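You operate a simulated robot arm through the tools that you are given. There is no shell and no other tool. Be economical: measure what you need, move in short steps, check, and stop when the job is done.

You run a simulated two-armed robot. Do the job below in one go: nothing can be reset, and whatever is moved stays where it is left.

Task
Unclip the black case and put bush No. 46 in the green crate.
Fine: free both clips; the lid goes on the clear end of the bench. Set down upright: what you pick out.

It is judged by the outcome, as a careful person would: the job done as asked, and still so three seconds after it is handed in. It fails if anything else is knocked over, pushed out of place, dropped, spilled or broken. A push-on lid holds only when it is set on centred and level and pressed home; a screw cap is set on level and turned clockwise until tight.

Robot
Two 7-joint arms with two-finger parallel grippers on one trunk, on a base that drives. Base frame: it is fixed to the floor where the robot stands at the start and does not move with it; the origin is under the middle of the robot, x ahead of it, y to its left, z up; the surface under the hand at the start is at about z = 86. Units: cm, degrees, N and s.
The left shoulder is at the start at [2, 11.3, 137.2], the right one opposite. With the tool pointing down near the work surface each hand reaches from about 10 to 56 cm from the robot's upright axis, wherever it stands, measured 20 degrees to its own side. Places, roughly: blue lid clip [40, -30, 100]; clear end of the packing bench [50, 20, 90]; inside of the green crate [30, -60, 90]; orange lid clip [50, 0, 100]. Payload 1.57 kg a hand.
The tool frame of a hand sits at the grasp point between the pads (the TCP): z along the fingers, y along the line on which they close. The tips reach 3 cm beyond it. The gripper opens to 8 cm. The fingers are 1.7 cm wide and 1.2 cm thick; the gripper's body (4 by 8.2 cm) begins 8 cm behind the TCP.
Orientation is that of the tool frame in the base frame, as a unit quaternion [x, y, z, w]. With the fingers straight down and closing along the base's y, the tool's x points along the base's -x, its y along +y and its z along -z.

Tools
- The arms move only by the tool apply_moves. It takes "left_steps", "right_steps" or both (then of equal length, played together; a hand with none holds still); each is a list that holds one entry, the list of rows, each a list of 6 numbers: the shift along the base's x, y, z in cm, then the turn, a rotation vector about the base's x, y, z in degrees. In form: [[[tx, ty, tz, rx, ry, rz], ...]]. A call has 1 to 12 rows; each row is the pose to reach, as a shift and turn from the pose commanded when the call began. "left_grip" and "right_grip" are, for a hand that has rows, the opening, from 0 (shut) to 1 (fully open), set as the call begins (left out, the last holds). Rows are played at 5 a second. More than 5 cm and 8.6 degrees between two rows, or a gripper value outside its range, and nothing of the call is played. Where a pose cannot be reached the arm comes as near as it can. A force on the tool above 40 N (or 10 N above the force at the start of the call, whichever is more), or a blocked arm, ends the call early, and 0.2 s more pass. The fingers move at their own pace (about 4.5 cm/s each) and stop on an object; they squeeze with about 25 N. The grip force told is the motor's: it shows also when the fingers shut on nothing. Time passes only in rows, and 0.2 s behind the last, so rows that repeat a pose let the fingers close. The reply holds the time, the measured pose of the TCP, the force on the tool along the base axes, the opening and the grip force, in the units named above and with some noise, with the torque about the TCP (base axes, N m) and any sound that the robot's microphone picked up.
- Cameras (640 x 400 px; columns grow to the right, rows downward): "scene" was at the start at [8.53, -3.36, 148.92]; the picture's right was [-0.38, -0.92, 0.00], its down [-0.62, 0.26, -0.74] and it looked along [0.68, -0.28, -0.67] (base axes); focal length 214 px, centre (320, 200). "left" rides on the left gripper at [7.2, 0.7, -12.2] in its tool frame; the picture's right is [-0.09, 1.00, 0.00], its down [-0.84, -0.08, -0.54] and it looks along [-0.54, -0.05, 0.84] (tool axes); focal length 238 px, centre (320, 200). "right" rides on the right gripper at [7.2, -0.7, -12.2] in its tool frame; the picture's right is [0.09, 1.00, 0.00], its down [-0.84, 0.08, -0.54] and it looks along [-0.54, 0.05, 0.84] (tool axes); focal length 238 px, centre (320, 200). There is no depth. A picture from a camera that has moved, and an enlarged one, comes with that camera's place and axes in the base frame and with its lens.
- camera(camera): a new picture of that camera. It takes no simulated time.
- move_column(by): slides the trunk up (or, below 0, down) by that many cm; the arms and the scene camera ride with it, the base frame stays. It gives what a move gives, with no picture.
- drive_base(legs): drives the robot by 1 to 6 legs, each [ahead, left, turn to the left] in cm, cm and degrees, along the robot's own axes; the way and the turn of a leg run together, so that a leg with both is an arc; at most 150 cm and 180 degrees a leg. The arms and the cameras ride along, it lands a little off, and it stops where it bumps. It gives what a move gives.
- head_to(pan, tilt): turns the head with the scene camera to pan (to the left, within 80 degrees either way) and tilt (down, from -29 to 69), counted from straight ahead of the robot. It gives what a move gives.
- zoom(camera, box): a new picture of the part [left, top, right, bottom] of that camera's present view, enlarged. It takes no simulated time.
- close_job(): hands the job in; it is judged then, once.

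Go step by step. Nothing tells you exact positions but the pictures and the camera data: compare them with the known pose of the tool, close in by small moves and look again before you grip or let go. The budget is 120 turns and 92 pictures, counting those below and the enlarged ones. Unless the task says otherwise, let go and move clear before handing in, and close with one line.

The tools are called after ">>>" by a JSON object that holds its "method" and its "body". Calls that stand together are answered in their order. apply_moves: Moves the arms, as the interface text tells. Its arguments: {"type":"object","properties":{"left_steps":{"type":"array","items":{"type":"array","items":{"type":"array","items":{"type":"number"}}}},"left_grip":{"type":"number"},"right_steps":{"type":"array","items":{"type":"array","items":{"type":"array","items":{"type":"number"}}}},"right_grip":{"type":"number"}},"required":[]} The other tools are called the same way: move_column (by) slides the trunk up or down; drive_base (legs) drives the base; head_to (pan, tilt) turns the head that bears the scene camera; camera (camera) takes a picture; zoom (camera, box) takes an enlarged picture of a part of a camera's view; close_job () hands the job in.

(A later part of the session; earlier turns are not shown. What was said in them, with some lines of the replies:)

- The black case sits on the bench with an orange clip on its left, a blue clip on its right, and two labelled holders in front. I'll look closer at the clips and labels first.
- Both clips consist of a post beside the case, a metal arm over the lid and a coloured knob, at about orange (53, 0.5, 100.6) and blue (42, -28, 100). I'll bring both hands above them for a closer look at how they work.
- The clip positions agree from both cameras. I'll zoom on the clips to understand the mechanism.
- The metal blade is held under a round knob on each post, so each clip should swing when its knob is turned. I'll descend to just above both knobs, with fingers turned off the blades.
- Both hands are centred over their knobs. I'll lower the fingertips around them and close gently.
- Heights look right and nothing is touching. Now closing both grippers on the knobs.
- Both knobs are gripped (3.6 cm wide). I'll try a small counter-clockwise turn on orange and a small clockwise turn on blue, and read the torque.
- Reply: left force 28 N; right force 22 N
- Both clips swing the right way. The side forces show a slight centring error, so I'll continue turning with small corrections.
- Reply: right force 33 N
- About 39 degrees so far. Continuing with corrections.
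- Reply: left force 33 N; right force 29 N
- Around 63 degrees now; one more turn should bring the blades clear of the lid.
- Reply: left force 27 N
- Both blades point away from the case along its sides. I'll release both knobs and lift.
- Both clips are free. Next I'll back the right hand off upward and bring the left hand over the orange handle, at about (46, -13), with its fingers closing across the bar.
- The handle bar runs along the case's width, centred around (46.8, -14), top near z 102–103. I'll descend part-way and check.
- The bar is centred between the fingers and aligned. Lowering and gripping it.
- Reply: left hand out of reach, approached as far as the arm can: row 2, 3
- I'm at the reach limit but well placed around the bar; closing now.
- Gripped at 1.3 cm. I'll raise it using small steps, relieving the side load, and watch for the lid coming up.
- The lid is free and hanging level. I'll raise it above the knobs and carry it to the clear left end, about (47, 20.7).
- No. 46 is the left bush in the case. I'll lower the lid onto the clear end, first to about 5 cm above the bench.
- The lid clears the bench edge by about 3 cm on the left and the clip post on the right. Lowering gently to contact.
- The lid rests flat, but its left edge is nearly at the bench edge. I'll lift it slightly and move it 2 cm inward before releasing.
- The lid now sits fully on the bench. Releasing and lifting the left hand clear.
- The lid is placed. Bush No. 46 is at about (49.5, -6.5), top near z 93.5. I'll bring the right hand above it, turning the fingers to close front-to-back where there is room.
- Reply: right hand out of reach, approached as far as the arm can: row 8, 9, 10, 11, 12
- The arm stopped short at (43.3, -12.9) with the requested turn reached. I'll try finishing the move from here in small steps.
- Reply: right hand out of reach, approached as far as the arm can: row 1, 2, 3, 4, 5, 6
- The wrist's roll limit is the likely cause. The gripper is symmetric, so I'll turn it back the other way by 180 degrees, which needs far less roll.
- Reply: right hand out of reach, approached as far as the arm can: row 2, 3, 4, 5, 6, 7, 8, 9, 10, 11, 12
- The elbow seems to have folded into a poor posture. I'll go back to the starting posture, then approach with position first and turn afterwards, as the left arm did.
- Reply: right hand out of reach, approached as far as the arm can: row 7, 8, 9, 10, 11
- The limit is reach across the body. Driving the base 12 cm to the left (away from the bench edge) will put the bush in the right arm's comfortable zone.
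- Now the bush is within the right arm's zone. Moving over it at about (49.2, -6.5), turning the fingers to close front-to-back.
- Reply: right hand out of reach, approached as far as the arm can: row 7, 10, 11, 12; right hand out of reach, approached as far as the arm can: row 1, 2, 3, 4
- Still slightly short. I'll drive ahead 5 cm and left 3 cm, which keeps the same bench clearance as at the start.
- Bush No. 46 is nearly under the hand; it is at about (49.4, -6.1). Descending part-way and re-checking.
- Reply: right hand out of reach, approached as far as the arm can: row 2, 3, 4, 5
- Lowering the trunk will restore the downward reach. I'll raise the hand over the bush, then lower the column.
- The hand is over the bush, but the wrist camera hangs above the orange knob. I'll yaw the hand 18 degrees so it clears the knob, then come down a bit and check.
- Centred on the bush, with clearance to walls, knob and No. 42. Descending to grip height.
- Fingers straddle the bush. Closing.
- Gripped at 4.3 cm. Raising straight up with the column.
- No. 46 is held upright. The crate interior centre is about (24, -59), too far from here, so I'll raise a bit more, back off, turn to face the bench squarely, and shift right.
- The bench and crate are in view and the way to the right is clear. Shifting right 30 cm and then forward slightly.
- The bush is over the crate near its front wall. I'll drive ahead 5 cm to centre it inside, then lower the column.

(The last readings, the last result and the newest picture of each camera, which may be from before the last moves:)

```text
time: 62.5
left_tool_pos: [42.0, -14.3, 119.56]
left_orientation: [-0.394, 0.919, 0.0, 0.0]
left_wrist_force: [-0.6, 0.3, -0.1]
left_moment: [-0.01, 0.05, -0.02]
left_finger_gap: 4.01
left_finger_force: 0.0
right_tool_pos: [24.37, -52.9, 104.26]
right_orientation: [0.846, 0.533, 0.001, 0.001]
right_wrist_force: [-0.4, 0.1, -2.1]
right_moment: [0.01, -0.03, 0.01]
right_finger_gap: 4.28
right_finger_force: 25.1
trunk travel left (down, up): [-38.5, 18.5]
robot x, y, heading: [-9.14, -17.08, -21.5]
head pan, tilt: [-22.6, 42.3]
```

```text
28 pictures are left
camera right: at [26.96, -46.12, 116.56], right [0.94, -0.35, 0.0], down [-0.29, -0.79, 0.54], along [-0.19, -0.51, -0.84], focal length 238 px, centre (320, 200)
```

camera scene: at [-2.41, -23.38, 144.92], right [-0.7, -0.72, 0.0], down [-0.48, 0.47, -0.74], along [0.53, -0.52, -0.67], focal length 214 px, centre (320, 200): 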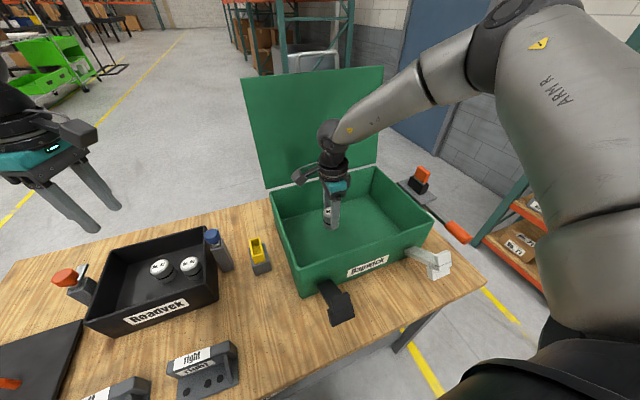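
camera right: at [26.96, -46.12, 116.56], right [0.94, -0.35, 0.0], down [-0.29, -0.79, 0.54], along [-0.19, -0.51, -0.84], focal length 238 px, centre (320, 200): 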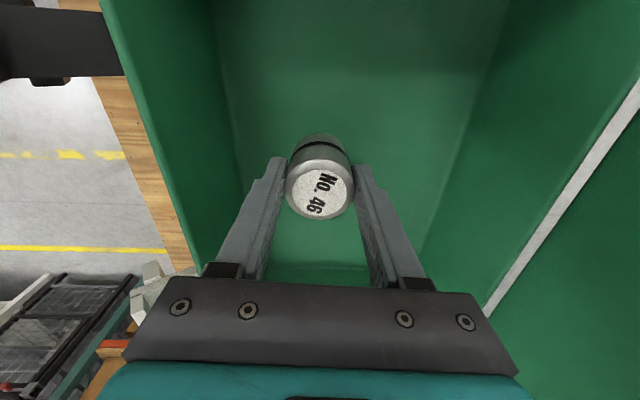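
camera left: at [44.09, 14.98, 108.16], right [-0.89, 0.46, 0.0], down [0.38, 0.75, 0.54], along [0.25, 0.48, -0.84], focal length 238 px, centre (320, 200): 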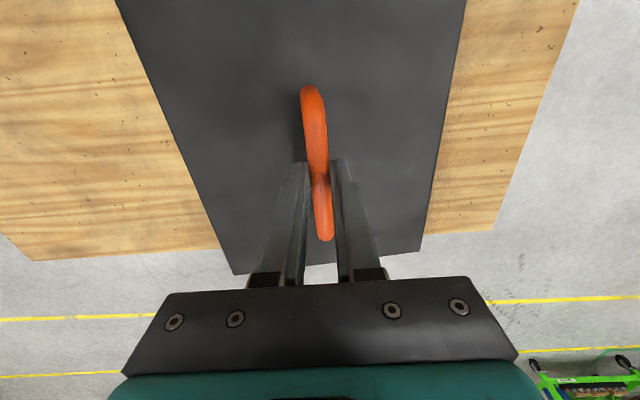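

Well clear of the walls on all sides. Lowering further with the column, then small arm steps to contact.

>>> {"method": "move_column", "body": {"by": -7}}

>>> {"method": "apply_moves", "body": {"right_steps": [[[0, 0, -0.5, 0, 0, 0], [0, 0, -1, 0, 0, 0], [0, 0, -1.4, 0, 0, 0], [0, 0, -1.4, 0, 0, 0]]]}}

>>> {"method": "zoom", "body": {"camera": "scene", "box": [260, 130, 420, 270]}}

```text
time: 63.6
left_tool_pos: [42.03, -14.33, 112.65]
left_orientation: [-0.394, 0.919, -0.001, 0.001]
left_wrist_force: [-0.7, -1.3, -0.2]
left_moment: [0.0, 0.05, -0.04]
left_finger_gap: 3.99
left_finger_force: 0.2
right_tool_pos: [24.35, -53.08, 97.3]
right_orientation: [0.846, 0.533, 0.0, 0.001]
right_wrist_force: [1.0, 0.2, -2.8]
right_moment: [-0.03, -0.03, 0.01]
right_finger_gap: 4.3
right_finger_force: 25.3
trunk travel left (down, up): [-31.5, 25.5]
robot x, y, heading: [-8.91, -17.27, -21.8]
head pan, tilt: [-22.6, 42.3]
```

```text
time: 64.6
left_tool_pos: [42.08, -14.2, 112.62]
left_orientation: [-0.394, 0.919, 0.0, 0.0]
left_wrist_force: [-0.5, 0.5, -0.1]
left_moment: [0.01, 0.0, -0.01]
left_finger_gap: 4.0
left_finger_force: 0.0
right_tool_pos: [23.86, -53.09, 96.22]
right_orientation: [0.846, 0.532, 0.001, 0.001]
right_wrist_force: [-0.1, 1.2, -1.6]
right_moment: [0.03, 0.03, -0.01]
right_finger_gap: 4.31
right_finger_force: 25.2
right hand out of reach, approached as far as the arm can: row 2, 3, 4
trunk travel left (down, up): [-31.5, 25.5]
robot x, y, heading: [-9.34, -17.16, -21.5]
head pan, tilt: [-22.6, 42.3]
```

```text
2.86 times, centred on (340, 200) of scene
camera zoom: at [-2.4, -23.38, 137.92], right [-0.7, -0.72, 0.0], down [-0.48, 0.47, -0.74], along [0.53, -0.52, -0.67], focal length 613 px, centre (263, 200)
```

zoom: 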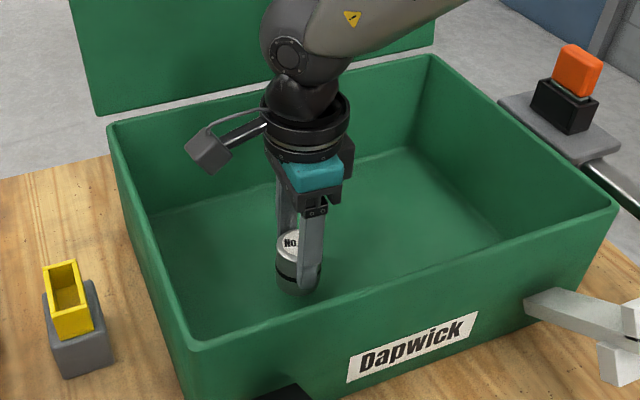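

The arm is at its reach limit here; I'll draw back 2 cm toward the robot (still well inside) and lower slowly to touch.

>>> {"method": "apply_moves", "body": {"right_steps": [[[-1, 0.4, 0, 0, 0, 0], [-2.2, 0.8, 0, 0, 0, 0], [-2.2, 0.8, -0.5, 0, 0, 0], [-2.2, 0.8, -0.9, 0, 0, 0], [-2.2, 0.8, -1.3, 0, 0, 0], [-2.2, 0.8, -1.6, 0, 0, 0]]]}}

>>> {"method": "zoom", "body": {"camera": "scene", "box": [260, 130, 420, 270]}}

```text
time: 66.0
left_tool_pos: [42.06, -14.23, 112.69]
left_orientation: [-0.394, 0.919, 0.0, 0.001]
left_wrist_force: [1.4, 0.4, -0.1]
left_moment: [0.01, 0.01, 0.0]
left_finger_gap: 4.0
left_finger_force: 0.0
right_tool_pos: [21.69, -52.18, 94.61]
right_orientation: [0.846, 0.534, -0.001, 0.0]
right_wrist_force: [-0.3, 0.1, -1.3]
right_moment: [-0.01, -0.02, -0.02]
right_finger_gap: 4.32
right_finger_force: 25.0
trunk travel left (down, up): [-31.5, 25.5]
robot x, y, heading: [-9.15, -17.15, -21.6]
head pan, tilt: [-22.6, 42.3]
```

```text
2.86 times, centred on (340, 200) of scene
camera zoom: at [-2.4, -23.38, 137.92], right [-0.7, -0.72, 0.0], down [-0.48, 0.47, -0.74], along [0.53, -0.52, -0.67], focal length 613 px, centre (263, 200)
```

zoom: 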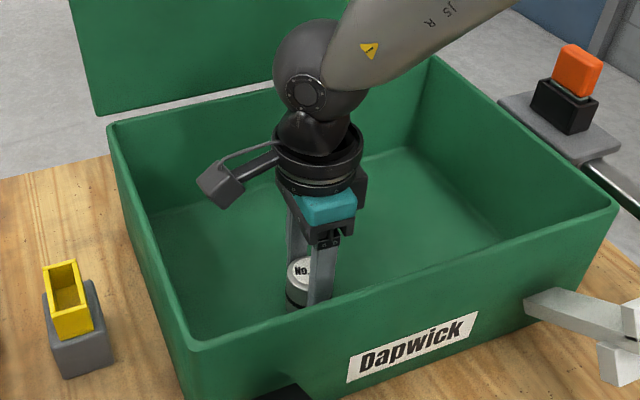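

No contact yet; continuing down gently.

>>> {"method": "apply_moves", "body": {"right_steps": [[[0, 0, -0.3, 0, 0, 0], [0, 0, -0.6, 0, 0, 0], [0, 0, -0.8, 0, 0, 0], [0, 0, -1.0, 0, 0, 0], [0, 0, -1.0, 0, 0, 0]]]}}

```text
time: 67.2
left_tool_pos: [42.14, -14.17, 112.68]
left_orientation: [-0.394, 0.919, 0.0, 0.0]
left_wrist_force: [0.4, 0.0, 0.5]
left_moment: [0.03, 0.05, 0.02]
left_finger_gap: 4.0
left_finger_force: 0.1
right_tool_pos: [21.56, -52.25, 93.83]
right_orientation: [0.845, 0.534, 0.0, 0.001]
right_wrist_force: [-0.7, -0.8, -2.5]
right_moment: [0.03, -0.04, -0.02]
right_finger_gap: 4.31
right_finger_force: 25.1
trunk travel left (down, up): [-31.5, 25.5]
robot x, y, heading: [-9.23, -17.16, -21.6]
head pan, tilt: [-22.6, 42.3]
```

>>> {"method": "apply_moves", "body": {"right_steps": [[[0, 0, -0.2, 0, 0, 0], [0, 0, -0.4, 0, 0, 0], [0, 0, -0.6, 0, 0, 0], [0, 0, -0.8, 0, 0, 0], [0, 0, -0.8, 0, 0, 0]]]}}

>>> {"method": "camera", "body": {"camera": "right"}}

```text
time: 68.4
left_tool_pos: [42.03, -14.26, 112.7]
left_orientation: [-0.394, 0.919, 0.0, 0.0]
left_wrist_force: [-0.4, 1.1, 0.1]
left_moment: [0.0, 0.0, -0.01]
left_finger_gap: 4.01
left_finger_force: 0.1
right_tool_pos: [21.32, -52.43, 93.54]
right_orientation: [0.846, 0.533, 0.002, 0.0]
right_wrist_force: [0.7, -0.5, -3.5]
right_moment: [0.0, 0.01, 0.01]
right_finger_gap: 4.29
right_finger_force: 25.2
right hand out of reach, approached as far as the arm can: row 1, 2, 3, 4, 5
trunk travel left (down, up): [-31.5, 25.5]
robot x, y, heading: [-9.16, -17.52, -21.8]
head pan, tilt: [-22.6, 42.3]
```

```text
25 pictures are left
camera right: at [23.85, -45.58, 105.85], right [0.94, -0.35, 0.0], down [-0.29, -0.79, 0.54], along [-0.19, -0.51, -0.84], focal length 238 px, centre (320, 200)
```

right: 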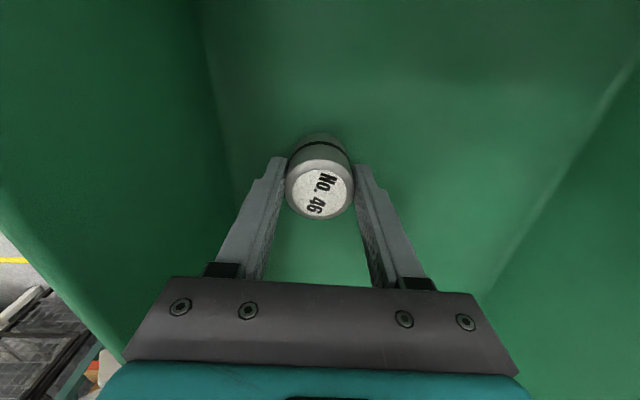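

Arm limit again, so I'll use the column in small decrements and watch the force.

>>> {"method": "move_column", "body": {"by": -0.6}}

```text
time: 69.0
left_tool_pos: [42.12, -14.23, 112.15]
left_orientation: [-0.394, 0.919, 0.0, 0.0]
left_wrist_force: [-0.5, -0.3, -0.1]
left_moment: [0.05, 0.0, -0.01]
left_finger_gap: 4.02
left_finger_force: 0.0
right_tool_pos: [21.15, -52.42, 92.9]
right_orientation: [0.846, 0.533, 0.002, 0.0]
right_wrist_force: [1.1, -0.1, -2.3]
right_moment: [0.01, 0.03, -0.02]
right_finger_gap: 4.3
right_finger_force: 24.6
trunk travel left (down, up): [-30.9, 26.1]
robot x, y, heading: [-9.01, -16.89, -21.7]
head pan, tilt: [-22.6, 42.3]
```

I'll trade column height for arm reach: arm up 3, column down 3, then step down with the arm's force stop.

>>> {"method": "apply_moves", "body": {"right_steps": [[[0, 0, 1.5, 0, 0, 0], [0, 0, 3, 0, 0, 0]]]}}

>>> {"method": "move_column", "body": {"by": -3}}

>>> {"method": "apply_moves", "body": {"right_steps": [[[0, 0, -0.3, 0, 0, 0], [0, 0, -0.6, 0, 0, 0], [0, 0, -0.8, 0, 0, 0], [0, 0, -1.0, 0, 0, 0], [0, 0, -1.2, 0, 0, 0], [0, 0, -1.2, 0, 0, 0]]]}}

>>> {"method": "zoom", "body": {"camera": "right", "box": [220, 90, 420, 250]}}

```text
time: 69.5
left_tool_pos: [42.02, -14.13, 111.94]
left_orientation: [-0.393, 0.92, -0.001, 0.0]
left_wrist_force: [0.3, 0.6, -0.5]
left_moment: [0.0, 0.0, -0.01]
left_finger_gap: 4.0
left_finger_force: 0.2
right_tool_pos: [21.25, -52.3, 96.09]
right_orientation: [0.846, 0.533, 0.002, 0.0]
right_wrist_force: [-0.6, 0.4, -2.9]
right_moment: [0.0, 0.01, -0.02]
right_finger_gap: 4.29
right_finger_force: 24.9
trunk travel left (down, up): [-30.9, 26.1]
robot x, y, heading: [-9.35, -17.17, -21.6]
head pan, tilt: [-22.6, 42.3]
```

```text
time: 70.3
left_tool_pos: [41.95, -14.17, 108.95]
left_orientation: [-0.394, 0.919, 0.0, 0.0]
left_wrist_force: [0.5, 0.8, 0.7]
left_moment: [-0.01, -0.01, 0.01]
left_finger_gap: 4.0
left_finger_force: 0.1
right_tool_pos: [21.27, -52.37, 93.15]
right_orientation: [0.846, 0.533, 0.001, 0.0]
right_wrist_force: [0.4, -1.0, -2.1]
right_moment: [0.02, -0.02, -0.03]
right_finger_gap: 4.27
right_finger_force: 24.5
trunk travel left (down, up): [-27.9, 29.1]
robot x, y, heading: [-9.51, -16.78, -21.5]
head pan, tilt: [-22.6, 42.3]
```

```text
time: 71.7
left_tool_pos: [41.89, -14.04, 109.22]
left_orientation: [-0.394, 0.919, -0.002, 0.001]
left_wrist_force: [0.5, 1.0, 0.2]
left_moment: [0.01, 0.02, 0.03]
left_finger_gap: 4.0
left_finger_force: 0.0
right_tool_pos: [21.25, -52.24, 92.09]
right_orientation: [0.845, 0.535, 0.003, 0.004]
right_wrist_force: [-3.1, 0.2, 39.1]
right_moment: [0.05, 0.41, -0.06]
right_finger_gap: 4.31
right_finger_force: 25.2
trunk travel left (down, up): [-27.9, 29.1]
robot x, y, heading: [-8.87, -17.41, -21.6]
head pan, tilt: [-22.6, 42.3]
```

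```text
2.50 times, centred on (320, 170) of right
camera zoom: at [23.8, -45.45, 104.42], right [0.94, -0.35, 0.01], down [-0.3, -0.79, 0.54], along [-0.18, -0.51, -0.84], focal length 596 px, centre (320, 275)
```

zoom: 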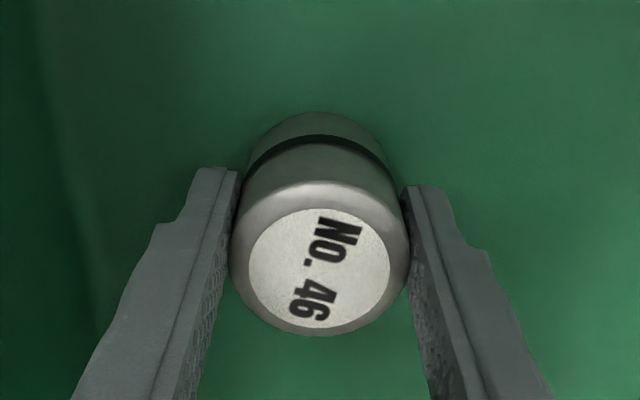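

Firm contact with the crate floor. Easing the pressure, then opening.

>>> {"method": "apply_moves", "body": {"right_steps": [[[0, 0, 0.15, 0, 0, 0], [0, 0, 0.25, 0, 0, 0]]]}}

>>> {"method": "apply_moves", "body": {"right_steps": [[[0, 0, 0, 0, 0, 0], [0, 0, 0, 0, 0, 0], [0, 0, 0, 0, 0, 0], [0, 0, 0, 0, 0, 0]]], "right_grip": 0.74}}

>>> {"method": "camera", "body": {"camera": "right"}}

```text
time: 72.3
left_tool_pos: [42.08, -14.26, 109.11]
left_orientation: [-0.395, 0.919, -0.001, -0.001]
left_wrist_force: [-0.5, 0.5, -0.1]
left_moment: [-0.02, 0.02, -0.01]
left_finger_gap: 4.01
left_finger_force: 0.0
right_tool_pos: [21.31, -52.36, 92.23]
right_orientation: [0.846, 0.534, 0.002, 0.002]
right_wrist_force: [4.7, 0.0, 20.3]
right_moment: [-0.14, -0.24, 0.01]
right_finger_gap: 4.29
right_finger_force: 24.6
trunk travel left (down, up): [-27.9, 29.1]
robot x, y, heading: [-9.34, -16.75, -21.7]
head pan, tilt: [-22.6, 42.3]
```

```text
time: 73.3
left_tool_pos: [42.09, -14.32, 109.04]
left_orientation: [-0.394, 0.919, 0.0, 0.0]
left_wrist_force: [-1.0, 0.1, 0.1]
left_moment: [-0.03, -0.01, 0.02]
left_finger_gap: 3.99
left_finger_force: 0.1
right_tool_pos: [21.21, -52.46, 92.01]
right_orientation: [0.846, 0.533, 0.001, 0.001]
right_wrist_force: [0.4, 0.3, -0.3]
right_moment: [0.0, 0.02, 0.01]
right_finger_gap: 5.93
right_finger_force: 0.0
trunk travel left (down, up): [-27.9, 29.1]
robot x, y, heading: [-9.12, -17.06, -21.6]
head pan, tilt: [-22.6, 42.3]
```

```text
23 pictures are left
camera right: at [23.75, -45.57, 104.29], right [0.94, -0.35, 0.0], down [-0.29, -0.79, 0.54], along [-0.19, -0.51, -0.84], focal length 238 px, centre (320, 200)
```

right: 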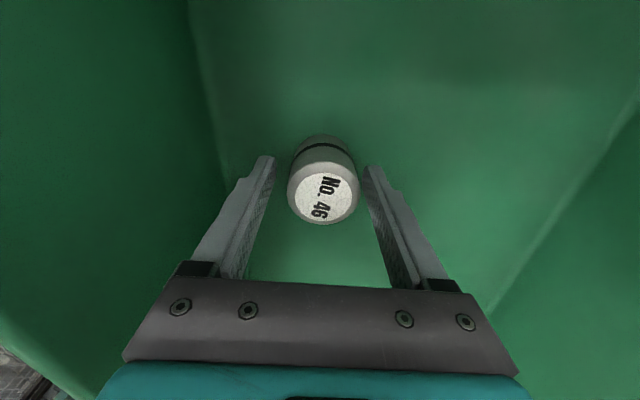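

The bush stands free with clearance to both fingers. Raising straight up with the column and checking everything.

>>> {"method": "move_column", "body": {"by": 26}}

>>> {"method": "camera", "body": {"camera": "scene"}}

>>> {"method": "camera", "body": {"camera": "right"}}

>>> {"method": "camera", "body": {"camera": "left"}}

```text
time: 76.0
left_tool_pos: [42.06, -14.22, 135.05]
left_orientation: [-0.394, 0.919, -0.001, 0.0]
left_wrist_force: [-0.2, -0.2, -0.2]
left_moment: [-0.01, -0.02, 0.04]
left_finger_gap: 3.99
left_finger_force: 0.0
right_tool_pos: [21.14, -52.34, 118.04]
right_orientation: [0.846, 0.533, 0.002, 0.0]
right_wrist_force: [0.2, 0.8, -0.8]
right_moment: [0.01, -0.02, -0.01]
right_finger_gap: 5.96
right_finger_force: 0.1
trunk travel left (down, up): [-53.9, 3.1]
robot x, y, heading: [-9.48, -16.88, -21.7]
head pan, tilt: [-22.6, 42.3]
```

```text
22 pictures are left
camera scene: at [-2.4, -23.37, 160.31], right [-0.7, -0.72, 0.0], down [-0.48, 0.47, -0.74], along [0.53, -0.52, -0.67], focal length 214 px, centre (320, 200)
```

scene: 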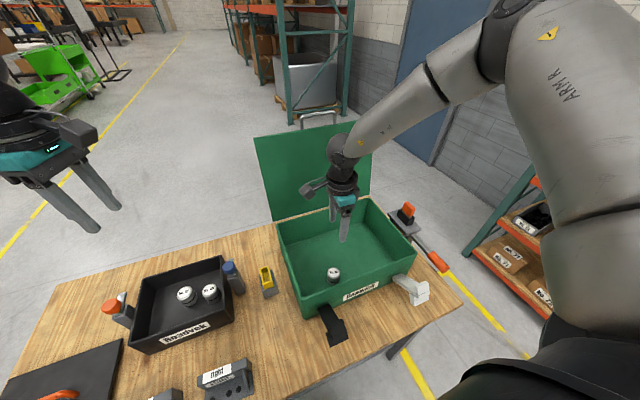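

```text
21 pictures are left
camera right: at [23.77, -45.57, 130.3], right [0.94, -0.35, 0.0], down [-0.29, -0.79, 0.54], along [-0.19, -0.51, -0.84], focal length 238 px, centre (320, 200)
```

right: 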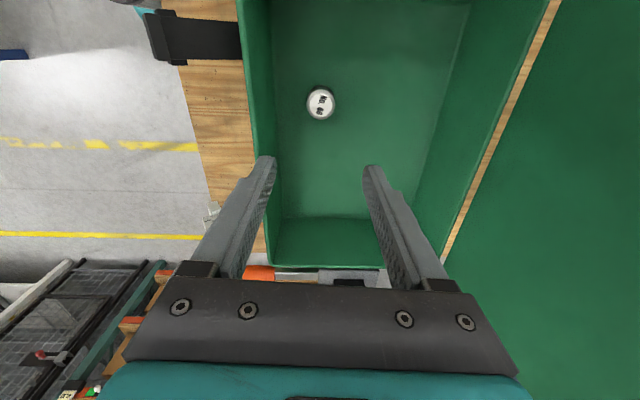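

```text
20 pictures are left
camera left: at [36.64, -19.03, 147.15], right [-0.66, 0.75, 0.0], down [0.63, 0.55, 0.54], along [0.41, 0.36, -0.84], focal length 238 px, centre (320, 200)
```

left: 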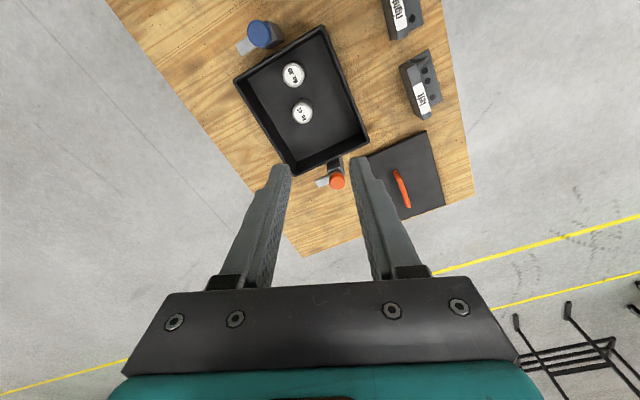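

No. 46 is standing upright in the green crate with its label up. Both clips are swung free, the lid lies flat on the clear end, and the rest is where it was. Handing in.

>>> {"method": "close_job", "body": {}}

```text
The job is handed in.
```

The black case is unclipped, its lid is on the clear end of the bench, and bush No. 46 is standing upright in the green crate.
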